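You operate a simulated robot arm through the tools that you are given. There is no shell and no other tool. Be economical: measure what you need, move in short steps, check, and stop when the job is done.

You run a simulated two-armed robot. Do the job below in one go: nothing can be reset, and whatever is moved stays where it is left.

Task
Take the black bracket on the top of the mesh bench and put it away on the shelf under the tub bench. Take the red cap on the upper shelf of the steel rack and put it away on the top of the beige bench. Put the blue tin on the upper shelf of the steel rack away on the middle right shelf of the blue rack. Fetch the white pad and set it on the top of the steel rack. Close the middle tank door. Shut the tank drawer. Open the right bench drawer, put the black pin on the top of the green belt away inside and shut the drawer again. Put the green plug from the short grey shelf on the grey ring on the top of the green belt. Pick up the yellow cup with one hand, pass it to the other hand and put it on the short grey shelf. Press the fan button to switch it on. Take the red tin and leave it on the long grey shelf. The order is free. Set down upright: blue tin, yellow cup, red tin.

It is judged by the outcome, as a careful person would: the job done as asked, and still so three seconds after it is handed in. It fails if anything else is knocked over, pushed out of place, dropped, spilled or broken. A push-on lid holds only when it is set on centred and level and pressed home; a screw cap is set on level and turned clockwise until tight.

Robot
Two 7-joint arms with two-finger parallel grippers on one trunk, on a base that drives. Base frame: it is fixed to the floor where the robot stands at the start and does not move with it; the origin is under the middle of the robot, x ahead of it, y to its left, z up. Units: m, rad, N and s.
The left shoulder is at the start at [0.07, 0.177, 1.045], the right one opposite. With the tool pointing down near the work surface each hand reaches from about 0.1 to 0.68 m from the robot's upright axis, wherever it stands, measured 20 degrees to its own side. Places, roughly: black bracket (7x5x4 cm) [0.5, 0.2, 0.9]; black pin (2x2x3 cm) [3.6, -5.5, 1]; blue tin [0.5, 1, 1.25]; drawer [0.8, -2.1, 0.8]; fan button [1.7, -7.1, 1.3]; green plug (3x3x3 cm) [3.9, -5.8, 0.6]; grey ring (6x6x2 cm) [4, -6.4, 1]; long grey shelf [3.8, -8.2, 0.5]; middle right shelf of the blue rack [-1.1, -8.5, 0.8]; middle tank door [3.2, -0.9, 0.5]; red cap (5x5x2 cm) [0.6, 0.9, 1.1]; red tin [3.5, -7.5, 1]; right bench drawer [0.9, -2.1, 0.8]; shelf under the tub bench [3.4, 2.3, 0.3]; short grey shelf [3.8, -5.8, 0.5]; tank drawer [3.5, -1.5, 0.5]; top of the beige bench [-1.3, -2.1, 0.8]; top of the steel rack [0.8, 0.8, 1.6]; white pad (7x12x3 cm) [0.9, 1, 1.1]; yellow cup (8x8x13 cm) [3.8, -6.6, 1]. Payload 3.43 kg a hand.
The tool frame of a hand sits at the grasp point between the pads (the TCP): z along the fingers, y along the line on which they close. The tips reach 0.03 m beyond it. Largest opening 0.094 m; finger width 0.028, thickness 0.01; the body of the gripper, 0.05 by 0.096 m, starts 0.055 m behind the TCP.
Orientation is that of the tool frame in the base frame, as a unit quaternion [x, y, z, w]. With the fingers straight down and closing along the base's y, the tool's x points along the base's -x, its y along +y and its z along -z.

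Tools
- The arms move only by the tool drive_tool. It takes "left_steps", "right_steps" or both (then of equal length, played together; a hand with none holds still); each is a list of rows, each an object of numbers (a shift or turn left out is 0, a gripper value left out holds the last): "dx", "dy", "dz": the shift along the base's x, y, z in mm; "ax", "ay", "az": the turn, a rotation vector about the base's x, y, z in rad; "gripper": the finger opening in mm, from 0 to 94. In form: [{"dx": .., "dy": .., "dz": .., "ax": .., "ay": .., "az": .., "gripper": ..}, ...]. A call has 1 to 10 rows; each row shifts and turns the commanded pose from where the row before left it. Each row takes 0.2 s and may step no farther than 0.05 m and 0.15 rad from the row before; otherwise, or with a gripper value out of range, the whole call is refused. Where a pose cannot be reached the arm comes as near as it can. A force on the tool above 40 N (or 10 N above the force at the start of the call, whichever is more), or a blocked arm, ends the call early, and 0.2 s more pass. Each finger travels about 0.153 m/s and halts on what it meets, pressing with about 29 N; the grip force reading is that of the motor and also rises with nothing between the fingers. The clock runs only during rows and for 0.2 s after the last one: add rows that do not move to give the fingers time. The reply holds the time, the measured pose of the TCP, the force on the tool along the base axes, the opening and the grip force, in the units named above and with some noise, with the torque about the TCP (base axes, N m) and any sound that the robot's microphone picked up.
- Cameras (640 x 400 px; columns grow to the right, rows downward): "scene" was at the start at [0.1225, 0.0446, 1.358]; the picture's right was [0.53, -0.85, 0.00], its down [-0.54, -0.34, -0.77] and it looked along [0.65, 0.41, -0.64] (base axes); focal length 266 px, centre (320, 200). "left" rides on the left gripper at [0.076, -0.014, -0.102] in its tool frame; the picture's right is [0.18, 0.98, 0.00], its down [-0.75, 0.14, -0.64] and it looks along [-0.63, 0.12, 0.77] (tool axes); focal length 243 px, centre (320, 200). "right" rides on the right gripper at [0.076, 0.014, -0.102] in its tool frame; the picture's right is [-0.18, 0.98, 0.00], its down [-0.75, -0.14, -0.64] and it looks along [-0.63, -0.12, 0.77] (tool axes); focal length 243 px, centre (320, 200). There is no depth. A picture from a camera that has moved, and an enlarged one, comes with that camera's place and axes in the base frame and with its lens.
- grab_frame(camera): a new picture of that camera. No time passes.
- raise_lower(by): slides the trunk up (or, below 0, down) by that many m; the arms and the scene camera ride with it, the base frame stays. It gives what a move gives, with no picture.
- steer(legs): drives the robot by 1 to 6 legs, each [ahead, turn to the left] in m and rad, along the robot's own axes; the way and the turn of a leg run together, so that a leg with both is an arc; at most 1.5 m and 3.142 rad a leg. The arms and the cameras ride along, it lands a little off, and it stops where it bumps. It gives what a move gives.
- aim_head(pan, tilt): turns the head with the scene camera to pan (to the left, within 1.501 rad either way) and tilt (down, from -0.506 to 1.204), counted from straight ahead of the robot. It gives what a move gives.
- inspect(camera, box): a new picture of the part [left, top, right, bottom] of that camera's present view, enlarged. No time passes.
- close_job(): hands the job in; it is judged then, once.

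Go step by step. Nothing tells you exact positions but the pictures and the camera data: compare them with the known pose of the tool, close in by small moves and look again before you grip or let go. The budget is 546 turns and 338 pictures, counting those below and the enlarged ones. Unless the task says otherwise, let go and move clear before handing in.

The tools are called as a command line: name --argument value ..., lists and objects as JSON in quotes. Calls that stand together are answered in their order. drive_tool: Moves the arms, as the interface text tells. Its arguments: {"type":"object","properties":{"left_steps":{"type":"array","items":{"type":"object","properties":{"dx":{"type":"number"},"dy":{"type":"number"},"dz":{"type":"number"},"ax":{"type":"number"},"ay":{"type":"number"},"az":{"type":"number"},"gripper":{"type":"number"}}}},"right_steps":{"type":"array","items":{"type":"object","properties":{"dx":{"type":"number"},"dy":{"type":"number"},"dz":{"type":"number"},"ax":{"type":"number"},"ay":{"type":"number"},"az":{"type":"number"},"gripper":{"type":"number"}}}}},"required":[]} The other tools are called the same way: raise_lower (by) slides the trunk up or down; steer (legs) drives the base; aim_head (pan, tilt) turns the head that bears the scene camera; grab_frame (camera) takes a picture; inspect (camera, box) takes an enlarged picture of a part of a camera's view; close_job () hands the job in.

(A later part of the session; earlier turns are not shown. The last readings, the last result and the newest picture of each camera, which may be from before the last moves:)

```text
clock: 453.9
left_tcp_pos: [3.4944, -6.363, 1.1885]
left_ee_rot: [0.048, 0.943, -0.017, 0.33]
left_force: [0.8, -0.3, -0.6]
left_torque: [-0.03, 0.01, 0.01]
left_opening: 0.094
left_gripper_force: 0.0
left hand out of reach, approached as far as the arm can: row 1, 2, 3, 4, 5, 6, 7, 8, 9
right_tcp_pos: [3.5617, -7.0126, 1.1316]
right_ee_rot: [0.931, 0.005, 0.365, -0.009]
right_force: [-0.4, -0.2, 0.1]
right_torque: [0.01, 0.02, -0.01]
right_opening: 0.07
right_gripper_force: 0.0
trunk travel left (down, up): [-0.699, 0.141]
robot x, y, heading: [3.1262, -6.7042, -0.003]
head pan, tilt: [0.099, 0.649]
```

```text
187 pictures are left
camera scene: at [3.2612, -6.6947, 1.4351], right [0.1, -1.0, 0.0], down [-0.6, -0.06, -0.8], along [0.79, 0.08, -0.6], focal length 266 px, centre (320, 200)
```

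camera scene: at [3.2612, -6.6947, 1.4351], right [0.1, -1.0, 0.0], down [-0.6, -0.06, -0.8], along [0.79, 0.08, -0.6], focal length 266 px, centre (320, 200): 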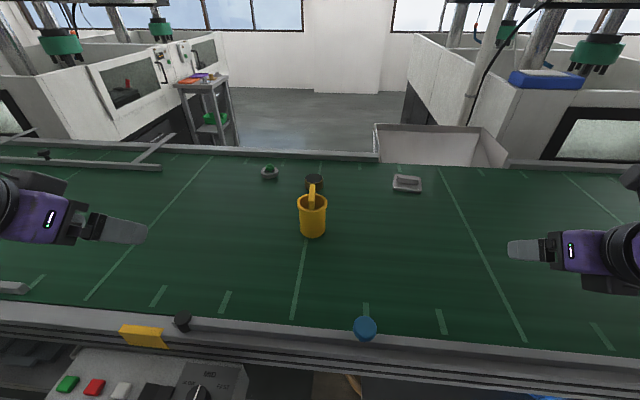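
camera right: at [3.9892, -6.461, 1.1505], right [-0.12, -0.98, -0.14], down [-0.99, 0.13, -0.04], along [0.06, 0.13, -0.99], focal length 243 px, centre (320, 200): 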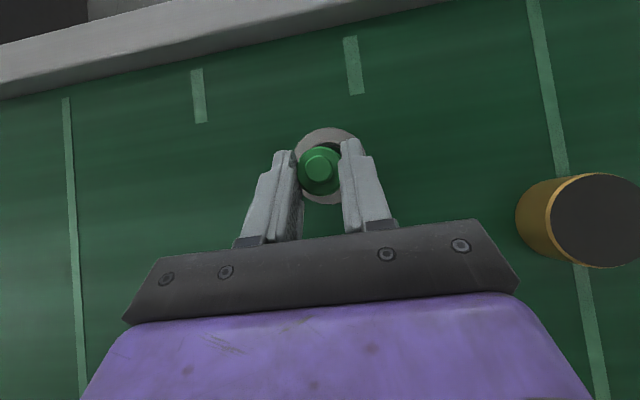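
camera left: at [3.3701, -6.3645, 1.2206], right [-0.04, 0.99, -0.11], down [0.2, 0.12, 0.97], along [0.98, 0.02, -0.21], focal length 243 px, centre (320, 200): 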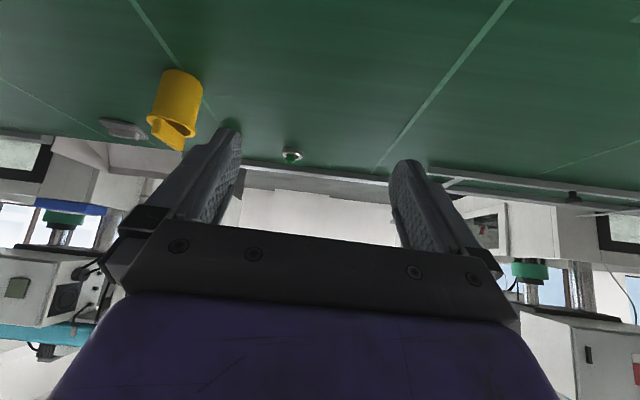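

The left arm is at a joint limit in this posture. I'll try letting it yaw toward the right (which also suits the handover).

drive_tool --left_steps '[{"az": -0.14}, {"az": -0.14}, {"az": -0.14, "dy": -20}, {"dy": -30, "dx": 10}, {"dy": -30, "dx": 10}, {}]'

```text
clock: 455.3
left_tcp_pos: [3.5132, -6.4428, 1.1892]
left_ee_rot: [0.244, 0.912, -0.085, 0.318]
left_force: [0.4, 0.0, -0.7]
left_torque: [0.0, -0.01, -0.03]
left_opening: 0.094
left_gripper_force: 0.1
right_tcp_pos: [3.5623, -7.0113, 1.1319]
right_ee_rot: [0.931, 0.007, 0.366, -0.01]
right_force: [-0.8, 0.9, 0.3]
right_torque: [0.02, 0.0, 0.02]
right_opening: 0.0702
right_gripper_force: 0.0
trunk travel left (down, up): [-0.699, 0.141]
robot x, y, heading: [3.1253, -6.7022, -0.0]
head pan, tilt: [0.099, 0.649]
```

drive_tool --left_steps '[{"dx": 30, "dy": -20, "az": -0.1}, {"dx": 30, "dy": -20, "az": -0.1}, {"dx": 30, "dy": -20, "az": -0.1}, {"dx": 35, "dy": -25}, {"dx": 35, "dy": -25}, {"dx": 30, "dy": -25}, {}]'

grab_frame --camera "scene"

grab_frame --camera "left"

```text
clock: 456.9
left_tcp_pos: [3.7039, -6.5781, 1.1892]
left_ee_rot: [0.377, 0.865, -0.131, 0.303]
left_force: [-0.3, -0.1, 0.0]
left_torque: [0.0, 0.0, -0.04]
left_opening: 0.0939
left_gripper_force: 0.1
right_tcp_pos: [3.5617, -7.0122, 1.1308]
right_ee_rot: [0.931, 0.006, 0.365, -0.01]
right_force: [-0.7, 0.9, 0.5]
right_torque: [-0.01, 0.01, -0.01]
right_opening: 0.0701
right_gripper_force: 0.1
trunk travel left (down, up): [-0.699, 0.141]
robot x, y, heading: [3.1276, -6.7031, -0.002]
head pan, tilt: [0.099, 0.649]
```

```text
186 pictures are left
camera scene: at [3.2603, -6.6941, 1.4352], right [0.1, -1.0, 0.0], down [-0.6, -0.06, -0.8], along [0.79, 0.08, -0.6], focal length 266 px, centre (320, 200)
```

scene: 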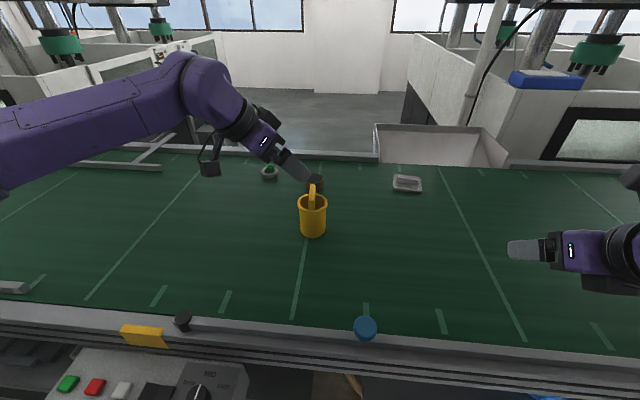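

```text
185 pictures are left
camera left: at [3.609, -6.4974, 1.2215], right [0.62, 0.77, -0.11], down [0.23, -0.04, 0.97], along [0.75, -0.63, -0.21], focal length 243 px, centre (320, 200)
```

left: 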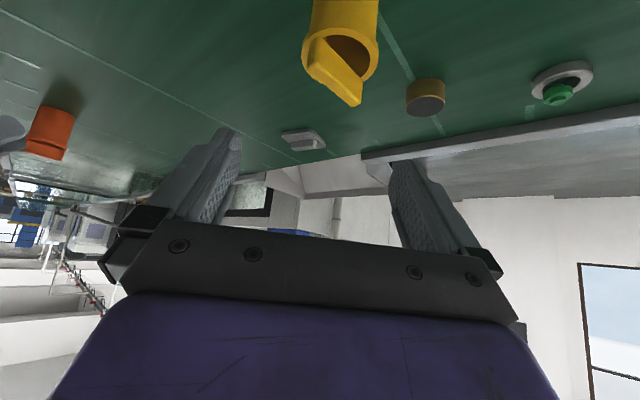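

The left hand now reaches, yawed toward the cup. I pitch it 0.3 rad flatter (so the stick clears the palm), and position above the cup.

drive_tool --left_steps '[{"ax": -0.105, "ay": -0.1}, {"ax": -0.105, "ay": -0.1}, {"dx": 30, "dy": -20}, {"dx": 30, "dy": -20}, {"dx": 8, "dy": -5, "dz": -30}, {}]'

grab_frame --camera "left"

inspect --camera "scene" --box '[220, 120, 420, 245]'

```text
clock: 458.3
left_tcp_pos: [3.7716, -6.626, 1.1597]
left_ee_rot: [0.355, 0.813, -0.182, 0.425]
left_force: [0.5, -0.1, -0.7]
left_torque: [-0.01, 0.03, -0.01]
left_opening: 0.0941
left_gripper_force: 0.1
right_tcp_pos: [3.5626, -7.0145, 1.1315]
right_ee_rot: [0.931, 0.006, 0.366, -0.01]
right_force: [-1.0, 0.0, -0.2]
right_torque: [0.0, -0.01, -0.01]
right_opening: 0.0699
right_gripper_force: 0.0
trunk travel left (down, up): [-0.699, 0.141]
robot x, y, heading: [3.1269, -6.7016, -0.004]
head pan, tilt: [0.099, 0.649]
```

```text
184 pictures are left
camera left: at [3.6745, -6.5412, 1.1552], right [0.65, 0.75, -0.15], down [0.03, 0.16, 0.99], along [0.76, -0.64, 0.08], focal length 243 px, centre (320, 200)
```

left: 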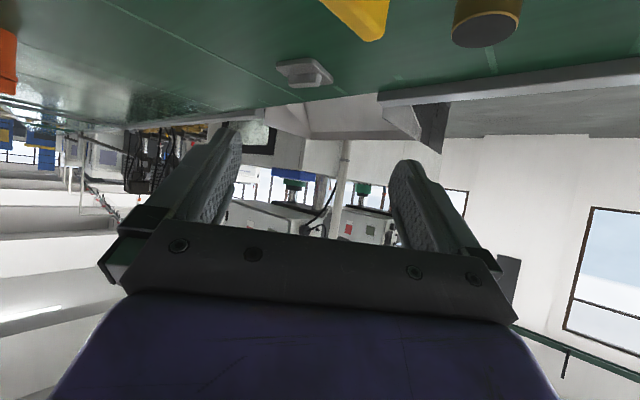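

```text
3.20 times, centred on (320, 182) of scene
camera zoom: at [3.2611, -6.6957, 1.4351], right [0.1, -1.0, 0.0], down [-0.6, -0.06, -0.8], along [0.79, 0.08, -0.6], focal length 850 px, centre (320, 256)
```

zoom: 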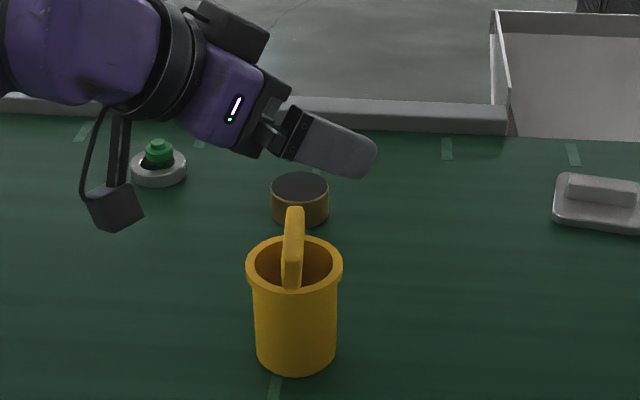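

drive_tool --left_steps '[{"dx": -4, "dz": -30}, {"dz": -30}, {"dz": -25}, {}]'

inspect --camera "scene" --box '[220, 120, 420, 245]'

grab_frame --camera "left"

```text
clock: 459.3
left_tcp_pos: [3.7673, -6.6244, 1.0751]
left_ee_rot: [0.354, 0.812, -0.183, 0.426]
left_force: [0.2, -0.3, 0.7]
left_torque: [-0.02, -0.02, -0.06]
left_opening: 0.0939
left_gripper_force: 0.1
right_tcp_pos: [3.5629, -7.0133, 1.1309]
right_ee_rot: [0.931, 0.006, 0.366, -0.01]
right_force: [0.2, -0.3, 0.1]
right_torque: [0.01, -0.02, 0.01]
right_opening: 0.07
right_gripper_force: 0.0
trunk travel left (down, up): [-0.699, 0.141]
robot x, y, heading: [3.1207, -6.6991, 0.0]
head pan, tilt: [0.099, 0.649]
```

```text
3.20 times, centred on (320, 182) of scene
camera zoom: at [3.261, -6.6949, 1.4352], right [0.1, -1.0, 0.0], down [-0.6, -0.06, -0.8], along [0.79, 0.08, -0.6], focal length 850 px, centre (320, 256)
```

zoom: 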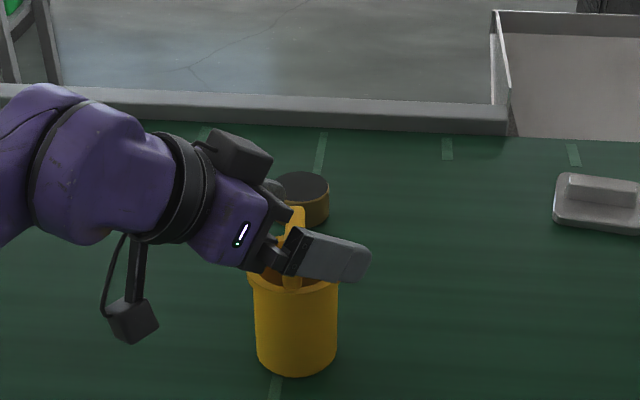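

```text
181 pictures are left
camera left: at [3.6706, -6.5406, 1.0704], right [0.65, 0.75, -0.15], down [0.03, 0.16, 0.99], along [0.76, -0.64, 0.08], focal length 243 px, centre (320, 200)
```

left: 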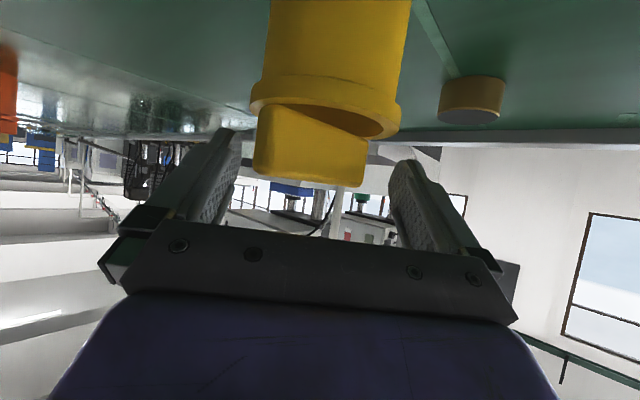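

drive_tool --left_steps '[{"dx": 2, "dy": 3, "dz": -20}, {"dz": -20}, {"dz": -5}, {}]'

grab_frame --camera "left"

inspect --camera "scene" --box '[220, 120, 420, 245]'

```text
clock: 460.3
left_tcp_pos: [3.77, -6.6215, 1.0293]
left_ee_rot: [0.354, 0.813, -0.183, 0.425]
left_force: [-0.2, -0.2, 0.1]
left_torque: [0.01, -0.01, 0.01]
left_opening: 0.0938
left_gripper_force: 0.1
right_tcp_pos: [3.5625, -7.0126, 1.131]
right_ee_rot: [0.931, 0.006, 0.365, -0.01]
right_force: [-0.1, 0.3, 0.4]
right_torque: [-0.01, 0.01, -0.01]
right_opening: 0.0699
right_gripper_force: 0.1
trunk travel left (down, up): [-0.699, 0.141]
robot x, y, heading: [3.1235, -6.7027, -0.003]
head pan, tilt: [0.099, 0.649]
```

```text
180 pictures are left
camera left: at [3.6728, -6.5375, 1.0255], right [0.65, 0.75, -0.15], down [0.03, 0.16, 0.99], along [0.76, -0.64, 0.08], focal length 243 px, centre (320, 200)
```

left: 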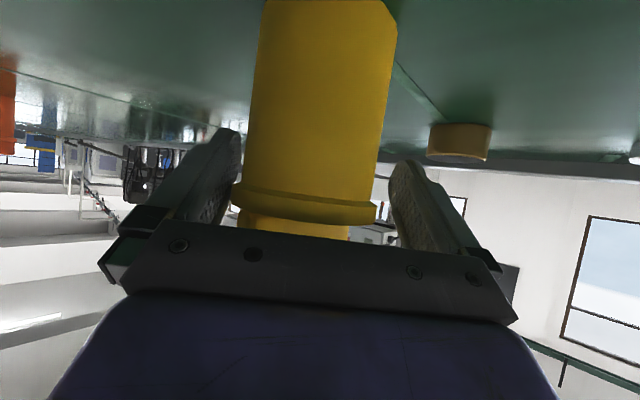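

```text
3.20 times, centred on (320, 182) of scene
camera zoom: at [3.2614, -6.6945, 1.4351], right [0.1, -1.0, 0.0], down [-0.6, -0.06, -0.8], along [0.79, 0.08, -0.6], focal length 850 px, centre (320, 256)
```

zoom: 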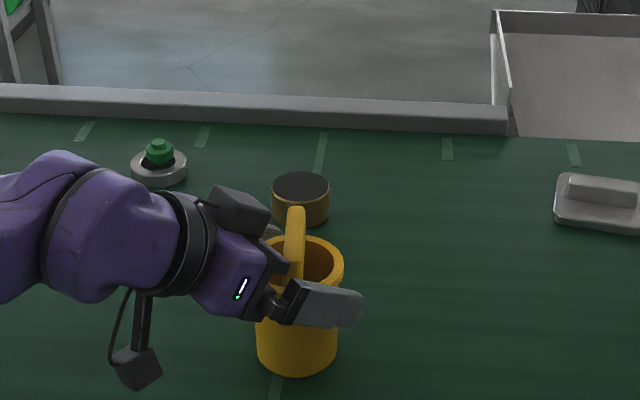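

drive_tool --left_steps '[{"gripper": 75}, {"gripper": 60}, {"gripper": 50}, {}, {}]'

drive_tool --left_steps '[{"dz": 15}, {"dz": 20}, {"dz": 25}, {"dz": 25}, {}]'

grab_frame --camera "left"

grab_frame --camera "scene"

```text
clock: 461.5
left_tcp_pos: [3.7691, -6.6223, 1.0308]
left_ee_rot: [0.355, 0.813, -0.182, 0.424]
left_force: [-0.2, -1.0, 1.2]
left_torque: [-0.08, 0.0, 0.01]
left_opening: 0.0744
left_gripper_force: 28.7
right_tcp_pos: [3.5629, -7.0131, 1.1312]
right_ee_rot: [0.931, 0.006, 0.365, -0.01]
right_force: [0.5, 1.0, 0.2]
right_torque: [-0.01, -0.02, -0.05]
right_opening: 0.0701
right_gripper_force: 0.1
trunk travel left (down, up): [-0.699, 0.141]
robot x, y, heading: [3.1231, -6.703, -0.001]
head pan, tilt: [0.099, 0.649]
```

```text
clock: 462.7
left_tcp_pos: [3.7717, -6.6202, 1.1152]
left_ee_rot: [0.355, 0.813, -0.183, 0.424]
left_force: [0.5, -0.5, -0.6]
left_torque: [-0.02, 0.0, 0.02]
left_opening: 0.0744
left_gripper_force: 29.6
right_tcp_pos: [3.5629, -7.0125, 1.1322]
right_ee_rot: [0.931, 0.006, 0.365, -0.01]
right_force: [0.2, 0.6, -0.1]
right_torque: [0.0, 0.0, 0.01]
right_opening: 0.07
right_gripper_force: 0.1
trunk travel left (down, up): [-0.699, 0.141]
robot x, y, heading: [3.1218, -6.7041, -0.004]
head pan, tilt: [0.099, 0.649]
```

```text
178 pictures are left
camera left: at [3.6741, -6.5363, 1.1112], right [0.65, 0.75, -0.15], down [0.04, 0.16, 0.99], along [0.76, -0.64, 0.08], focal length 243 px, centre (320, 200)
```

left: 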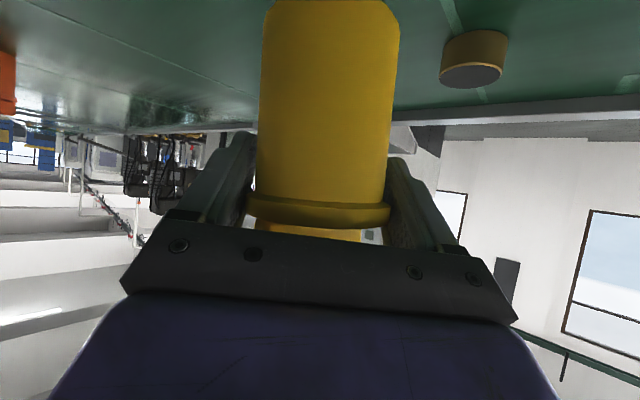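

```text
177 pictures are left
camera scene: at [3.2618, -6.6947, 1.4351], right [0.1, -1.0, 0.0], down [-0.6, -0.06, -0.8], along [0.79, 0.08, -0.6], focal length 266 px, centre (320, 200)
```

scene: 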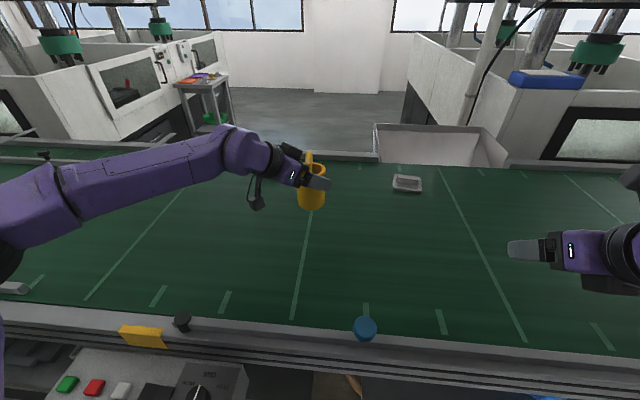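

The cup is held by its rim. For the handover I rotate the left hand to point to -y (yaw ≈ -1.5) and lift a bit more.

drive_tool --left_steps '[{"dz": 20}, {"az": -0.13, "dz": 10}, {"az": -0.13}, {"az": -0.13}, {"az": -0.13}, {"az": -0.13}, {}]'

grab_frame --camera "scene"

```text
clock: 464.3
left_tcp_pos: [3.7696, -6.6203, 1.145]
left_ee_rot: [0.596, 0.656, -0.31, 0.345]
left_force: [0.1, -0.3, -0.2]
left_torque: [-0.02, 0.0, -0.01]
left_opening: 0.0746
left_gripper_force: 29.0
right_tcp_pos: [3.5631, -7.0132, 1.1327]
right_ee_rot: [0.931, 0.006, 0.366, -0.01]
right_force: [-0.1, -1.0, 0.3]
right_torque: [0.02, 0.01, 0.0]
right_opening: 0.0701
right_gripper_force: 0.0
trunk travel left (down, up): [-0.699, 0.141]
robot x, y, heading: [3.1248, -6.7016, -0.0]
head pan, tilt: [0.099, 0.649]
```

```text
176 pictures are left
camera scene: at [3.261, -6.6946, 1.4352], right [0.1, -1.0, 0.0], down [-0.6, -0.06, -0.8], along [0.79, 0.08, -0.6], focal length 266 px, centre (320, 200)
```

scene: 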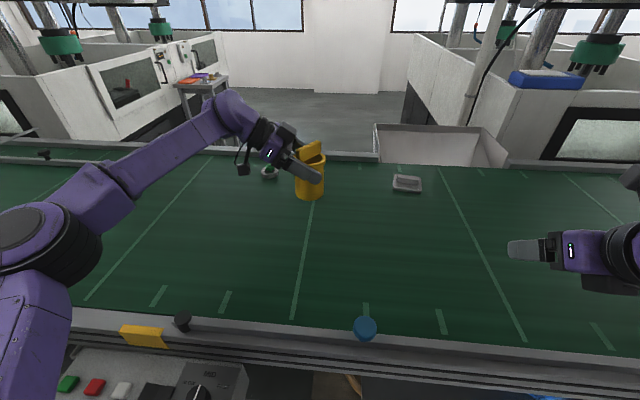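

drive_tool --left_steps '[{"dx": -40, "dy": -20}, {"dx": -40, "dy": -20}, {}, {}, {}, {}, {}, {}, {}]' --right_steps '[{"ay": -0.12, "gripper": 94}, {"ay": -0.12}, {"ay": -0.11}, {"az": 0.1, "dy": 40}, {"az": 0.1, "dy": 40}, {"az": 0.1, "dy": 40}, {"dy": 40}, {"dy": 40, "dz": -10}, {}]'

grab_frame --camera "scene"

grab_frame --camera "right"

```text
clock: 466.3
left_tcp_pos: [3.6885, -6.658, 1.1421]
left_ee_rot: [0.595, 0.657, -0.309, 0.344]
left_force: [0.4, 0.0, 0.4]
left_torque: [0.01, 0.0, 0.01]
left_opening: 0.0747
left_gripper_force: 28.9
right_tcp_pos: [3.5832, -6.8215, 1.1314]
right_ee_rot: [0.842, 0.135, 0.515, -0.088]
right_force: [-0.1, 0.7, 0.5]
right_torque: [0.03, -0.01, 0.02]
right_opening: 0.0941
right_gripper_force: 0.1
right hand out of reach, approached as far as the arm can: row 2, 3, 4
trunk travel left (down, up): [-0.699, 0.141]
robot x, y, heading: [3.1234, -6.7037, -0.006]
head pan, tilt: [0.099, 0.649]
```

```text
175 pictures are left
camera scene: at [3.261, -6.6964, 1.4351], right [0.1, -1.0, 0.0], down [-0.6, -0.06, -0.8], along [0.79, 0.08, -0.6], focal length 266 px, centre (320, 200)
```

scene: 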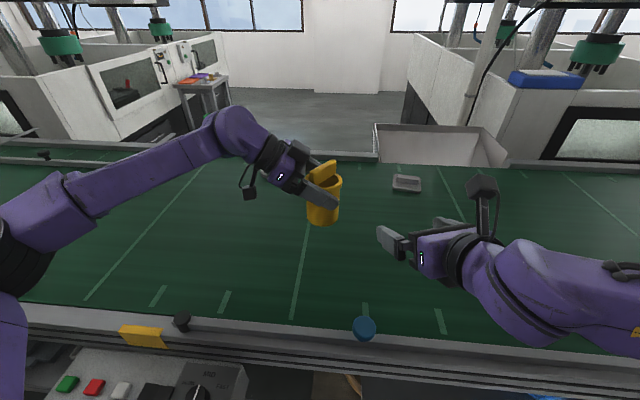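

```text
174 pictures are left
camera right: at [3.5366, -6.8542, 1.2479], right [0.23, -0.96, -0.17], down [-0.91, -0.15, -0.38], along [0.34, 0.24, -0.91], focal length 243 px, centre (320, 200)
```

right: 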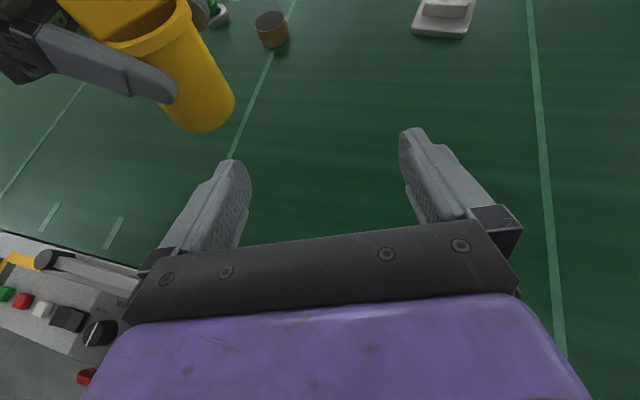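

Both hands are set. Line the right hand up in front of the cup's lower body.

drive_tool --right_steps '[{"dx": -5, "dy": 40, "dz": -6}, {"dx": -5, "dy": 40, "dz": -6}, {"dx": -5, "dy": 38, "dz": -6}, {}]'

grab_frame --camera "right"

inspect --camera "scene" --box '[220, 120, 460, 270]'

```text
clock: 467.3
left_tcp_pos: [3.6888, -6.6602, 1.1436]
left_ee_rot: [0.595, 0.657, -0.308, 0.344]
left_force: [0.4, -0.5, -1.5]
left_torque: [0.01, -0.01, -0.01]
left_opening: 0.0743
left_gripper_force: 28.6
right_tcp_pos: [3.5714, -6.7022, 1.1128]
right_ee_rot: [0.842, 0.134, 0.515, -0.087]
right_force: [0.2, -0.9, 0.1]
right_torque: [-0.04, -0.04, -0.01]
right_opening: 0.0939
right_gripper_force: 0.0
trunk travel left (down, up): [-0.699, 0.141]
robot x, y, heading: [3.1237, -6.6997, -0.001]
head pan, tilt: [0.099, 0.649]
```

```text
173 pictures are left
camera right: at [3.5235, -6.7354, 1.2287], right [0.23, -0.96, -0.17], down [-0.91, -0.15, -0.38], along [0.34, 0.24, -0.91], focal length 243 px, centre (320, 200)
```

right: 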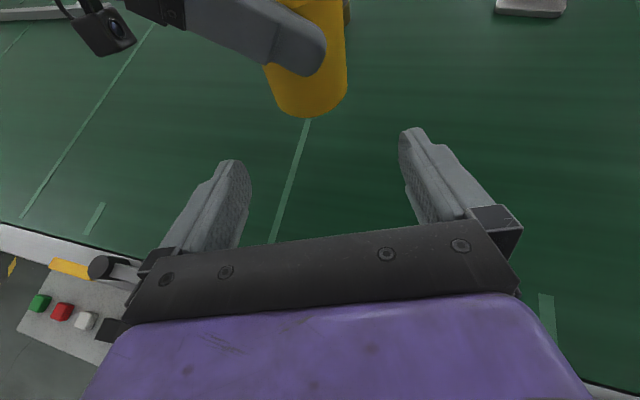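

```text
2.67 times, centred on (340, 195) of scene
camera zoom: at [3.2612, -6.6957, 1.4351], right [0.1, -1.0, 0.0], down [-0.6, -0.06, -0.8], along [0.79, 0.08, -0.6], focal length 708 px, centre (267, 213)
```

zoom: 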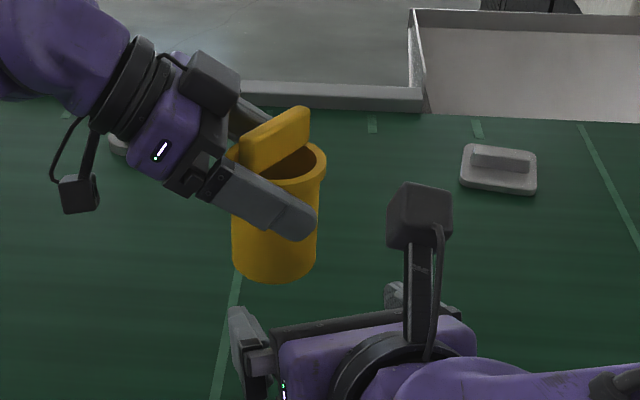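

The near left finger would crowd the right palm, so I turn the right hand to yaw 0 and re-align at a slightly shorter grip.

drive_tool --right_steps '[{"az": -0.11, "dy": 14, "dx": -5}, {"az": -0.11, "dy": 14, "dx": -5}, {"az": -0.11, "dy": 14}, {}]'

grab_frame --camera "right"

```text
clock: 468.3
left_tcp_pos: [3.6888, -6.6591, 1.1441]
left_ee_rot: [0.595, 0.657, -0.31, 0.345]
left_force: [0.2, -0.6, -0.8]
left_torque: [0.02, 0.03, -0.04]
left_opening: 0.0744
left_gripper_force: 28.8
right_tcp_pos: [3.5602, -6.6602, 1.1145]
right_ee_rot: [0.853, -0.006, 0.522, -0.001]
right_force: [0.1, 0.7, 0.7]
right_torque: [-0.01, 0.0, 0.01]
right_opening: 0.0941
right_gripper_force: 0.0
trunk travel left (down, up): [-0.699, 0.141]
robot x, y, heading: [3.1249, -6.703, -0.005]
head pan, tilt: [0.099, 0.649]
```

```text
171 pictures are left
camera right: at [3.5045, -6.6757, 1.2302], right [-0.09, -0.98, -0.17], down [-0.91, 0.15, -0.38], along [0.4, 0.12, -0.91], focal length 243 px, centre (320, 200)
```

right: 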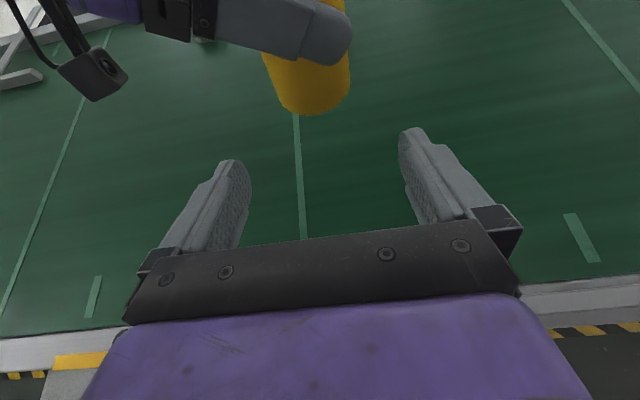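

drive_tool --right_steps '[{"dx": 35, "dz": -2}, {"dx": 30}, {"dx": 20}, {}]'

grab_frame --camera "right"

inspect --camera "scene" --box '[220, 120, 460, 270]'

```text
clock: 469.3
left_tcp_pos: [3.6898, -6.6582, 1.1438]
left_ee_rot: [0.596, 0.657, -0.308, 0.344]
left_force: [0.1, -0.2, -1.0]
left_torque: [-0.02, 0.0, 0.0]
left_opening: 0.0742
left_gripper_force: 29.1
right_tcp_pos: [3.6445, -6.6599, 1.1118]
right_ee_rot: [0.853, -0.005, 0.521, -0.001]
right_force: [-0.8, 0.5, 0.0]
right_torque: [-0.03, 0.01, -0.02]
right_opening: 0.094
right_gripper_force: 0.1
trunk travel left (down, up): [-0.699, 0.141]
robot x, y, heading: [3.1224, -6.7048, -0.005]
head pan, tilt: [0.099, 0.649]
```

```text
170 pictures are left
camera right: at [3.5886, -6.6752, 1.2268], right [-0.09, -0.98, -0.17], down [-0.91, 0.15, -0.38], along [0.4, 0.12, -0.91], focal length 243 px, centre (320, 200)
```

right: 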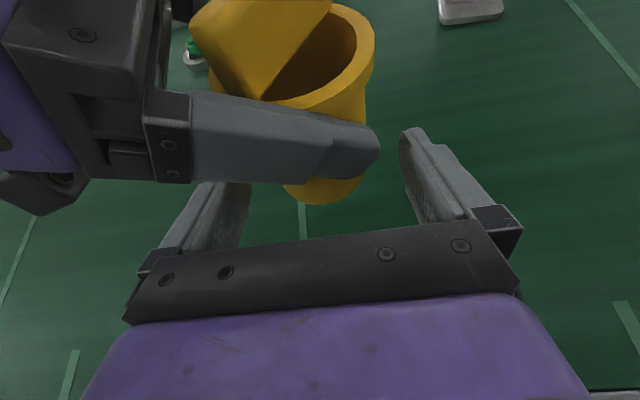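

```text
2.67 times, centred on (340, 195) of scene
camera zoom: at [3.2614, -6.6945, 1.4351], right [0.1, -1.0, 0.0], down [-0.6, -0.06, -0.8], along [0.79, 0.08, -0.6], focal length 708 px, centre (267, 213)
```

zoom: 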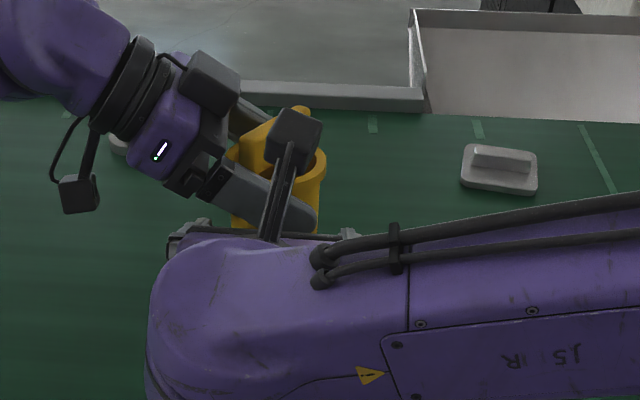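

drive_tool --right_steps '[{"dx": 10}, {"dx": 8}, {}]'

grab_frame --camera "right"

```text
clock: 470.1
left_tcp_pos: [3.6886, -6.6578, 1.1432]
left_ee_rot: [0.595, 0.656, -0.31, 0.345]
left_force: [-0.3, -0.3, -1.7]
left_torque: [0.01, -0.02, -0.02]
left_opening: 0.0743
left_gripper_force: 29.0
right_tcp_pos: [3.6621, -6.6595, 1.1119]
right_ee_rot: [0.853, -0.005, 0.521, -0.001]
right_force: [0.1, -0.3, -0.5]
right_torque: [-0.01, -0.01, -0.03]
right_opening: 0.0939
right_gripper_force: 0.0
trunk travel left (down, up): [-0.699, 0.141]
robot x, y, heading: [3.1215, -6.7007, -0.006]
head pan, tilt: [0.099, 0.649]
```

```text
168 pictures are left
camera right: at [3.6068, -6.6751, 1.2274], right [-0.09, -0.98, -0.17], down [-0.91, 0.15, -0.38], along [0.4, 0.12, -0.91], focal length 243 px, centre (320, 200)
```

right: 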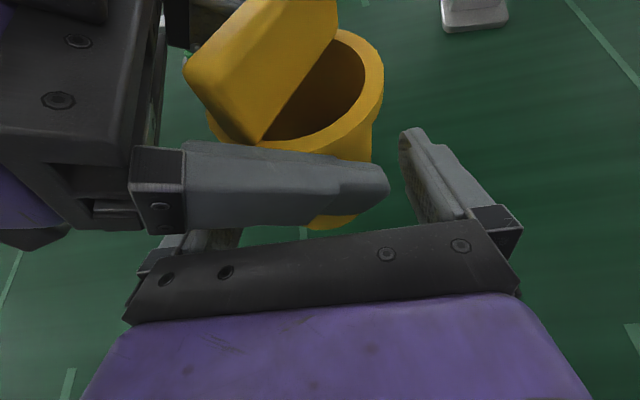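

drive_tool --right_steps '[{"dx": 5}, {}, {"gripper": 75}, {"gripper": 60}, {"gripper": 45}, {}, {}]'

grab_frame --camera "right"

```text
clock: 471.7
left_tcp_pos: [3.6901, -6.657, 1.1432]
left_ee_rot: [0.596, 0.657, -0.309, 0.344]
left_force: [-3.2, 19.0, -1.1]
left_torque: [0.13, -0.05, -1.59]
left_opening: 0.0745
left_gripper_force: 29.1
right_tcp_pos: [3.6689, -6.6608, 1.1132]
right_ee_rot: [0.853, -0.006, 0.522, 0.0]
right_force: [3.1, -19.1, -0.8]
right_torque: [0.46, 0.13, 1.18]
right_opening: 0.0717
right_gripper_force: 22.9
trunk travel left (down, up): [-0.699, 0.141]
robot x, y, heading: [3.1257, -6.6987, -0.002]
head pan, tilt: [0.099, 0.649]
```

```text
167 pictures are left
camera right: at [3.613, -6.6757, 1.2283], right [-0.09, -0.98, -0.17], down [-0.91, 0.15, -0.38], along [0.4, 0.12, -0.91], focal length 243 px, centre (320, 200)
```

right: 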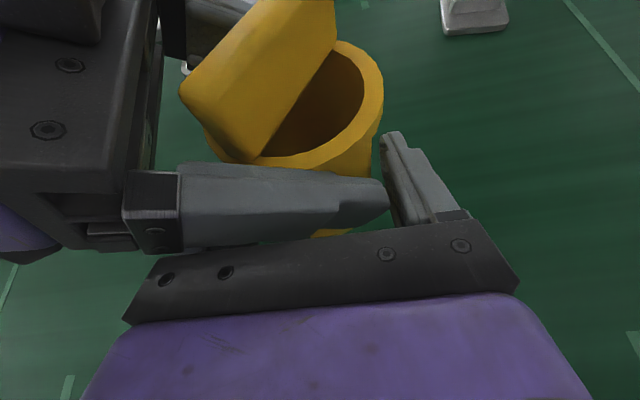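

The right finger met the left fingertip. Open, turn the right hand back to yaw ≈ 0.33 (so the left fingertip falls between the right fingers) and close again.

drive_tool --right_steps '[{"gripper": 94}, {}, {"dx": -12}, {"az": 0.11}, {"az": 0.11}, {"az": 0.11}, {"dx": 6, "dy": -1}, {"dx": 7, "dy": -1}, {}]'

grab_frame --camera "right"

```text
clock: 473.7
left_tcp_pos: [3.6898, -6.6592, 1.1439]
left_ee_rot: [0.595, 0.657, -0.309, 0.344]
left_force: [0.0, -0.1, -1.3]
left_torque: [0.01, -0.03, -0.01]
left_opening: 0.0743
left_gripper_force: 29.1
right_tcp_pos: [3.6689, -6.6613, 1.1115]
right_ee_rot: [0.843, 0.135, 0.514, -0.087]
right_force: [0.0, 0.9, 0.6]
right_torque: [0.04, -0.01, -0.02]
right_opening: 0.0939
right_gripper_force: 0.1
trunk travel left (down, up): [-0.699, 0.141]
robot x, y, heading: [3.1256, -6.7014, 0.002]
head pan, tilt: [0.099, 0.649]
```

```text
166 pictures are left
camera right: at [3.6214, -6.6946, 1.2287], right [0.23, -0.96, -0.17], down [-0.91, -0.15, -0.38], along [0.34, 0.24, -0.91], focal length 243 px, centre (320, 200)
```

right: 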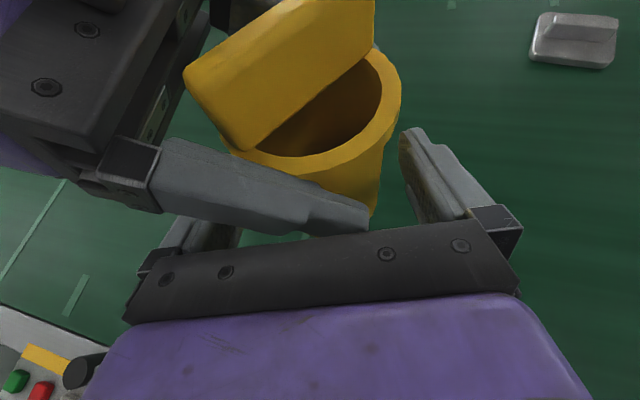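

drive_tool --right_steps '[{"gripper": 75}, {"gripper": 60}, {"gripper": 50}, {}, {}]'

grab_frame --camera "right"

```text
clock: 474.9
left_tcp_pos: [3.6895, -6.6571, 1.1426]
left_ee_rot: [0.595, 0.657, -0.309, 0.345]
left_force: [0.9, 16.4, 2.4]
left_torque: [0.46, 0.4, 0.0]
left_opening: 0.0741
left_gripper_force: 29.0
right_tcp_pos: [3.67, -6.6621, 1.1122]
right_ee_rot: [0.843, 0.133, 0.514, -0.085]
right_force: [-2.3, -15.8, -2.5]
right_torque: [0.0, -0.41, -0.3]
right_opening: 0.0657
right_gripper_force: 13.7
trunk travel left (down, up): [-0.699, 0.141]
robot x, y, heading: [3.1214, -6.6986, -0.004]
head pan, tilt: [0.099, 0.649]
```

```text
165 pictures are left
camera right: at [3.6218, -6.6948, 1.2283], right [0.23, -0.96, -0.17], down [-0.91, -0.15, -0.38], along [0.34, 0.24, -0.91], focal length 243 px, centre (320, 200)
```

right: 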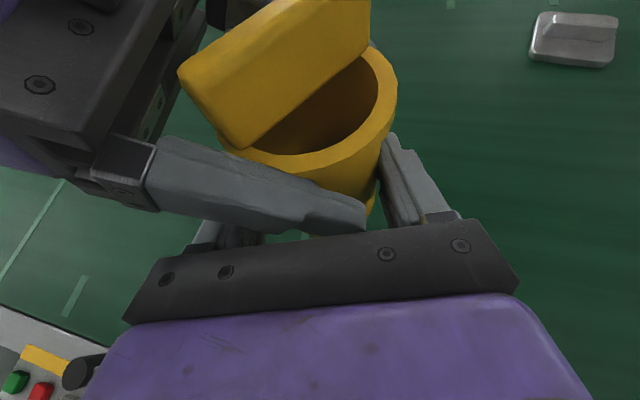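

One finger leads; shift the right hand 3 mm to -y and let it finish closing.

drive_tool --right_steps '[{"dy": -2}, {"dy": -2}, {}, {}]'

```text
clock: 475.9
left_tcp_pos: [3.6883, -6.6592, 1.1439]
left_ee_rot: [0.595, 0.656, -0.31, 0.345]
left_force: [8.0, -9.2, 4.1]
left_torque: [0.43, 0.53, 0.73]
left_opening: 0.0739
left_gripper_force: 28.6
right_tcp_pos: [3.669, -6.6634, 1.1134]
right_ee_rot: [0.842, 0.137, 0.514, -0.087]
right_force: [-7.3, 9.4, -4.8]
right_torque: [-0.72, -0.74, -0.55]
right_opening: 0.0646
right_gripper_force: 29.1
trunk travel left (down, up): [-0.699, 0.141]
robot x, y, heading: [3.1255, -6.6987, -0.005]
head pan, tilt: [0.099, 0.649]
```

The right grip is firm (29 N). Release the left and withdraw it up and back.

drive_tool --left_steps '[{"gripper": 84}, {}, {}, {"dx": -2, "dy": 16, "dz": 11}, {"dx": -3, "dy": 25, "dz": 17}, {"dx": -3, "dy": 33, "dz": 23}, {"dx": -3, "dy": 35, "dz": 20}, {}]'

grab_frame --camera "right"

grab_frame --camera "scene"

```text
clock: 477.7
left_tcp_pos: [3.6806, -6.5493, 1.2134]
left_ee_rot: [0.595, 0.657, -0.309, 0.344]
left_force: [0.5, 0.1, 0.0]
left_torque: [0.02, 0.03, 0.03]
left_opening: 0.0838
left_gripper_force: 0.0
right_tcp_pos: [3.6693, -6.6656, 1.1137]
right_ee_rot: [0.843, 0.134, 0.514, -0.087]
right_force: [0.1, -0.1, -1.6]
right_torque: [0.0, 0.05, 0.02]
right_opening: 0.0642
right_gripper_force: 28.7
trunk travel left (down, up): [-0.699, 0.141]
robot x, y, heading: [3.1233, -6.6985, -0.004]
head pan, tilt: [0.099, 0.649]
```

```text
164 pictures are left
camera right: at [3.6225, -6.6986, 1.2281], right [0.23, -0.96, -0.17], down [-0.91, -0.15, -0.38], along [0.34, 0.24, -0.91], focal length 243 px, centre (320, 200)
```

right: 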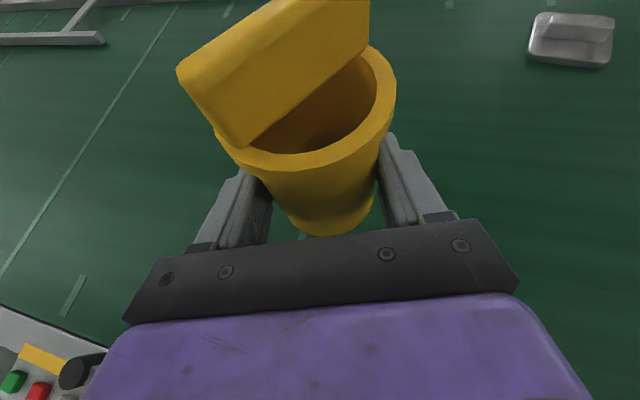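

```text
163 pictures are left
camera scene: at [3.262, -6.6954, 1.435], right [0.1, -1.0, 0.0], down [-0.6, -0.06, -0.8], along [0.79, 0.08, -0.61], focal length 266 px, centre (320, 200)
```

scene: 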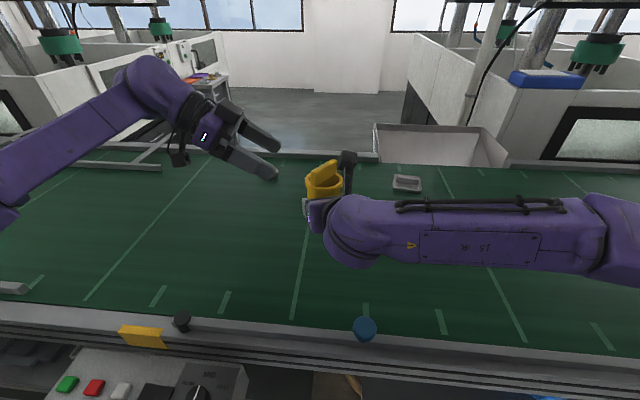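

The cup is now in the right hand. Tuck the left arm, straighten the right hand's yaw, then back off and descend toward the short shelf.

drive_tool --left_steps '[{"dx": -20, "dy": 30, "az": 0.12}, {"dx": -30, "dy": 25, "az": 0.12}, {"dx": -30, "dy": 25, "az": 0.12}, {"dx": -30, "dy": 25, "az": 0.12}, {"dx": -30, "dy": 25, "az": 0.12}, {"dx": -30, "dy": 20, "az": 0.12}, {"dx": -30, "dy": 20, "az": 0.12}, {"dx": -30, "dy": 20, "az": 0.12}, {"dx": -30, "dy": 20, "az": 0.12}, {"dx": -30, "dy": 20, "az": 0.12}]' --right_steps '[{"dz": 20}, {"dz": 20}, {"az": -0.08}, {"az": -0.08}, {"az": -0.08}, {"az": -0.08}, {}, {}, {}, {}]'

grab_frame --camera "scene"

```text
clock: 479.9
left_tcp_pos: [3.3872, -6.3221, 1.2157]
left_ee_rot: [0.119, 0.878, -0.061, 0.459]
left_force: [0.1, 0.0, -0.5]
left_torque: [-0.02, -0.02, 0.02]
left_opening: 0.0838
left_gripper_force: 0.1
right_tcp_pos: [3.6674, -6.6642, 1.1536]
right_ee_rot: [0.852, -0.001, 0.523, -0.003]
right_force: [-0.1, 0.4, -0.3]
right_torque: [-0.01, 0.02, 0.01]
right_opening: 0.064
right_gripper_force: 28.7
trunk travel left (down, up): [-0.699, 0.141]
robot x, y, heading: [3.1272, -6.7024, -0.005]
head pan, tilt: [0.099, 0.649]
```

```text
162 pictures are left
camera scene: at [3.2602, -6.6944, 1.4352], right [0.1, -1.0, 0.0], down [-0.6, -0.06, -0.8], along [0.79, 0.08, -0.6], focal length 266 px, centre (320, 200)
```

scene: 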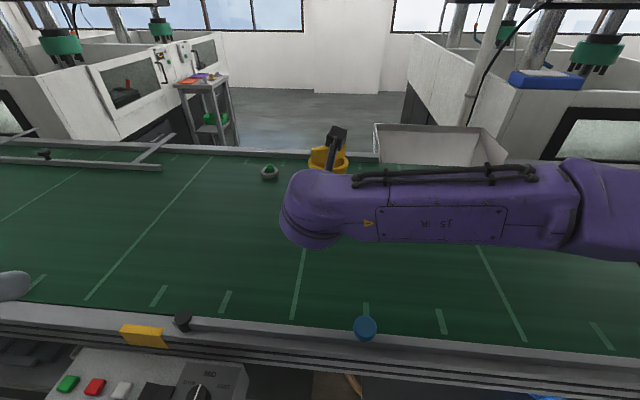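

steer --legs '[[-0.5, 0], [0, 1.571], [1.03, 0], [0, -1.571]]'

drive_tool --right_steps '[{"dy": -35, "dx": -20}, {"dy": -35, "dx": -20}, {"dy": -35}, {"dy": -35}, {"dy": -10}, {}]' --left_steps '[{"dx": -20, "dy": 30, "ay": 0.1}, {"dx": -20, "dy": 30, "ay": 0.1}, {"dx": -20, "dy": 30}, {"dx": -20, "dy": 20}, {"dx": -20, "dy": 20}, {}]'

raise_lower --by -0.4

aim_head --pan 0.0 --tilt 0.4

grab_frame --camera "scene"

```text
clock: 495.4
left_tcp_pos: [2.9562, -5.2945, 1.2157]
left_ee_rot: [0.144, 0.875, -0.072, 0.457]
left_force: [-0.2, 0.1, -0.2]
left_torque: [-0.02, -0.03, 0.01]
left_opening: 0.084
left_gripper_force: 0.0
right_tcp_pos: [3.2175, -5.6526, 1.1514]
right_ee_rot: [0.853, -0.024, 0.522, 0.011]
right_force: [-0.3, 0.2, -0.9]
right_torque: [0.0, 0.03, 0.02]
right_opening: 0.062
right_gripper_force: 29.7
trunk travel left (down, up): [-0.699, 0.141]
robot x, y, heading: [2.6742, -5.6624, -0.064]
head pan, tilt: [0.099, 0.649]
```

```text
clock: 496.8
left_tcp_pos: [2.8576, -5.1637, 1.2147]
left_ee_rot: [0.136, 0.916, -0.087, 0.368]
left_force: [1.1, 0.3, 0.7]
left_torque: [0.0, 0.0, 0.01]
left_opening: 0.084
left_gripper_force: 0.0
right_tcp_pos: [3.1795, -5.8027, 1.1521]
right_ee_rot: [0.853, -0.024, 0.521, 0.011]
right_force: [0.7, -1.4, -1.8]
right_torque: [0.0, 0.0, 0.0]
right_opening: 0.062
right_gripper_force: 29.2
trunk travel left (down, up): [-0.699, 0.141]
robot x, y, heading: [2.67, -5.6597, -0.056]
head pan, tilt: [0.099, 0.649]
```

```text
clock: 500.6
left_tcp_pos: [2.8568, -5.1642, 0.8165]
left_ee_rot: [0.137, 0.916, -0.088, 0.367]
left_force: [-0.3, 0.2, 0.4]
left_torque: [0.01, -0.02, -0.07]
left_opening: 0.0841
left_gripper_force: 0.0
right_tcp_pos: [3.1785, -5.8026, 0.7523]
right_ee_rot: [0.853, -0.024, 0.522, 0.011]
right_force: [0.7, -0.4, -1.8]
right_torque: [-0.01, 0.03, 0.0]
right_opening: 0.0625
right_gripper_force: 29.0
trunk travel left (down, up): [-0.299, 0.541]
robot x, y, heading: [2.674, -5.6602, -0.053]
head pan, tilt: [0.099, 0.649]
```

```text
clock: 501.4
left_tcp_pos: [2.8569, -5.1633, 0.8154]
left_ee_rot: [0.137, 0.916, -0.088, 0.367]
left_force: [-0.2, -0.5, -0.6]
left_torque: [0.0, 0.01, -0.02]
left_opening: 0.0841
left_gripper_force: 0.0
right_tcp_pos: [3.1787, -5.8013, 0.7524]
right_ee_rot: [0.853, -0.025, 0.522, 0.012]
right_force: [0.2, 0.7, -0.2]
right_torque: [0.0, 0.03, 0.01]
right_opening: 0.0621
right_gripper_force: 28.8
trunk travel left (down, up): [-0.299, 0.541]
robot x, y, heading: [2.673, -5.6597, -0.057]
head pan, tilt: [0.0, 0.4]
```

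```text
161 pictures are left
camera scene: at [2.8141, -5.6678, 1.0576], right [-0.06, -1.0, 0.0], down [-0.39, 0.02, -0.92], along [0.92, -0.05, -0.39], focal length 266 px, centre (320, 200)
```

scene: 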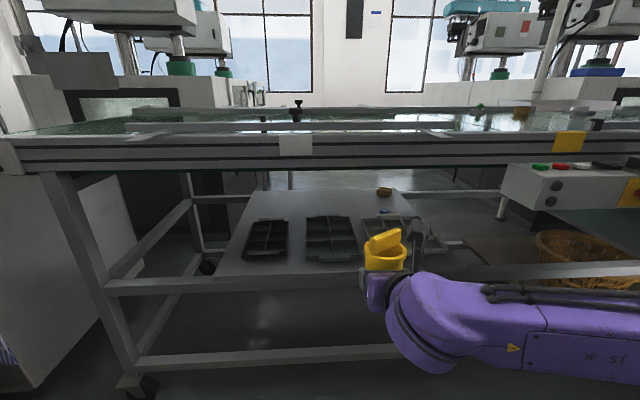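

inspect --camera "scene" --box '[310, 190, 470, 310]'

grab_frame --camera "right"

```text
3.33 times, centred on (390, 250) of scene
camera zoom: at [2.8141, -5.6678, 1.0576], right [-0.06, -1.0, 0.0], down [-0.39, 0.02, -0.92], along [0.92, -0.05, -0.39], focal length 885 px, centre (87, 33)
```

zoom: 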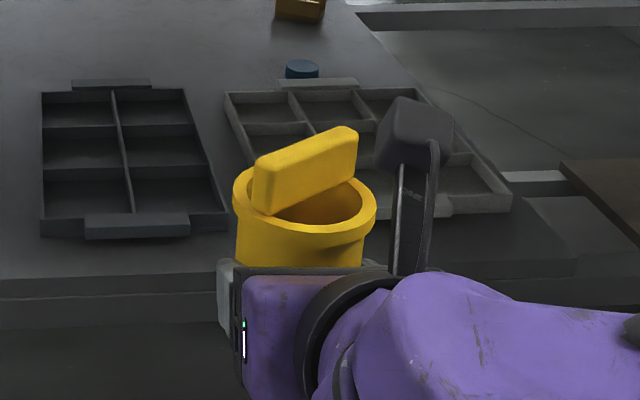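

```text
159 pictures are left
camera right: at [3.1221, -5.8146, 0.8674], right [-0.14, -0.98, -0.17], down [-0.91, 0.19, -0.38], along [0.4, 0.1, -0.91], focal length 243 px, centre (320, 200)
```

right: 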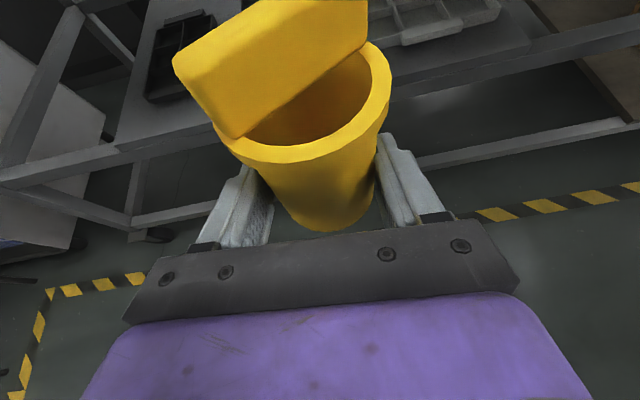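

raise_lower --by -0.087

steer --legs '[[0.1, 0.055], [0.34, 0.0]]'

grab_frame --camera "scene"

grab_frame --camera "right"

```text
clock: 502.6
left_tcp_pos: [2.8576, -5.1641, 0.7282]
left_ee_rot: [0.137, 0.915, -0.088, 0.369]
left_force: [0.4, 0.4, 0.4]
left_torque: [0.0, -0.01, 0.03]
left_opening: 0.0842
left_gripper_force: 0.0
right_tcp_pos: [3.1783, -5.8026, 0.6646]
right_ee_rot: [0.853, -0.024, 0.521, 0.011]
right_force: [-0.7, -0.3, -1.5]
right_torque: [-0.01, -0.01, -0.01]
right_opening: 0.0624
right_gripper_force: 29.2
trunk travel left (down, up): [-0.212, 0.628]
robot x, y, heading: [2.67, -5.6579, -0.053]
head pan, tilt: [0.0, 0.4]
```

```text
clock: 505.6
left_tcp_pos: [3.2712, -5.1609, 0.7292]
left_ee_rot: [0.114, 0.919, -0.078, 0.37]
left_force: [0.2, -0.2, 0.0]
left_torque: [0.01, 0.03, -0.03]
left_opening: 0.084
left_gripper_force: 0.1
right_tcp_pos: [3.6224, -5.7819, 0.6647]
right_ee_rot: [0.853, -0.004, 0.522, -0.001]
right_force: [0.7, -0.6, -1.1]
right_torque: [-0.02, 0.02, -0.02]
right_opening: 0.0622
right_gripper_force: 29.0
trunk travel left (down, up): [-0.212, 0.628]
robot x, y, heading: [3.1122, -5.6661, -0.011]
head pan, tilt: [0.0, 0.4]
```

```text
158 pictures are left
camera scene: at [3.2526, -5.6663, 0.9706], right [-0.01, -1.0, 0.0], down [-0.39, 0.0, -0.92], along [0.92, -0.01, -0.39], focal length 266 px, centre (320, 200)
```

scene: 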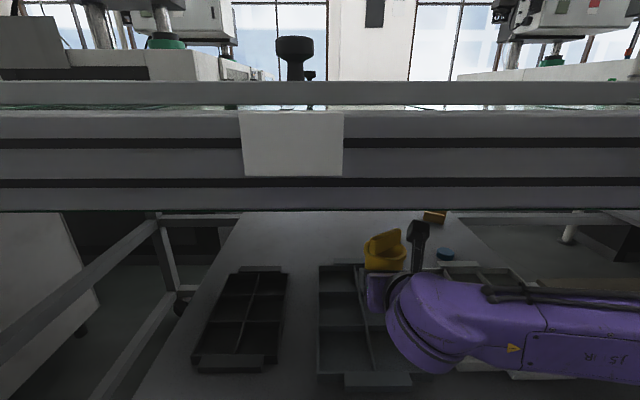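

```text
157 pictures are left
camera right: at [3.5674, -5.798, 0.7804], right [-0.09, -0.98, -0.17], down [-0.91, 0.15, -0.38], along [0.4, 0.12, -0.91], focal length 243 px, centre (320, 200)
```

right: 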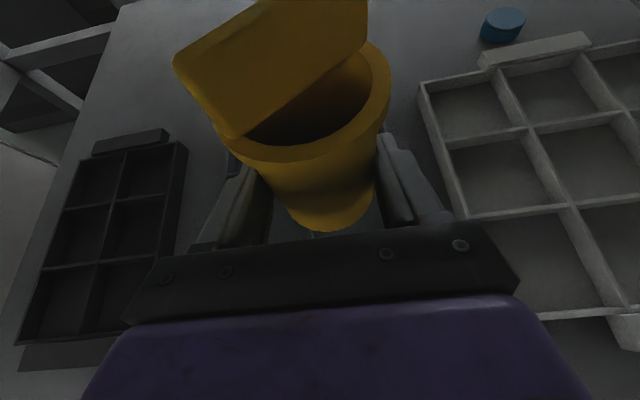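

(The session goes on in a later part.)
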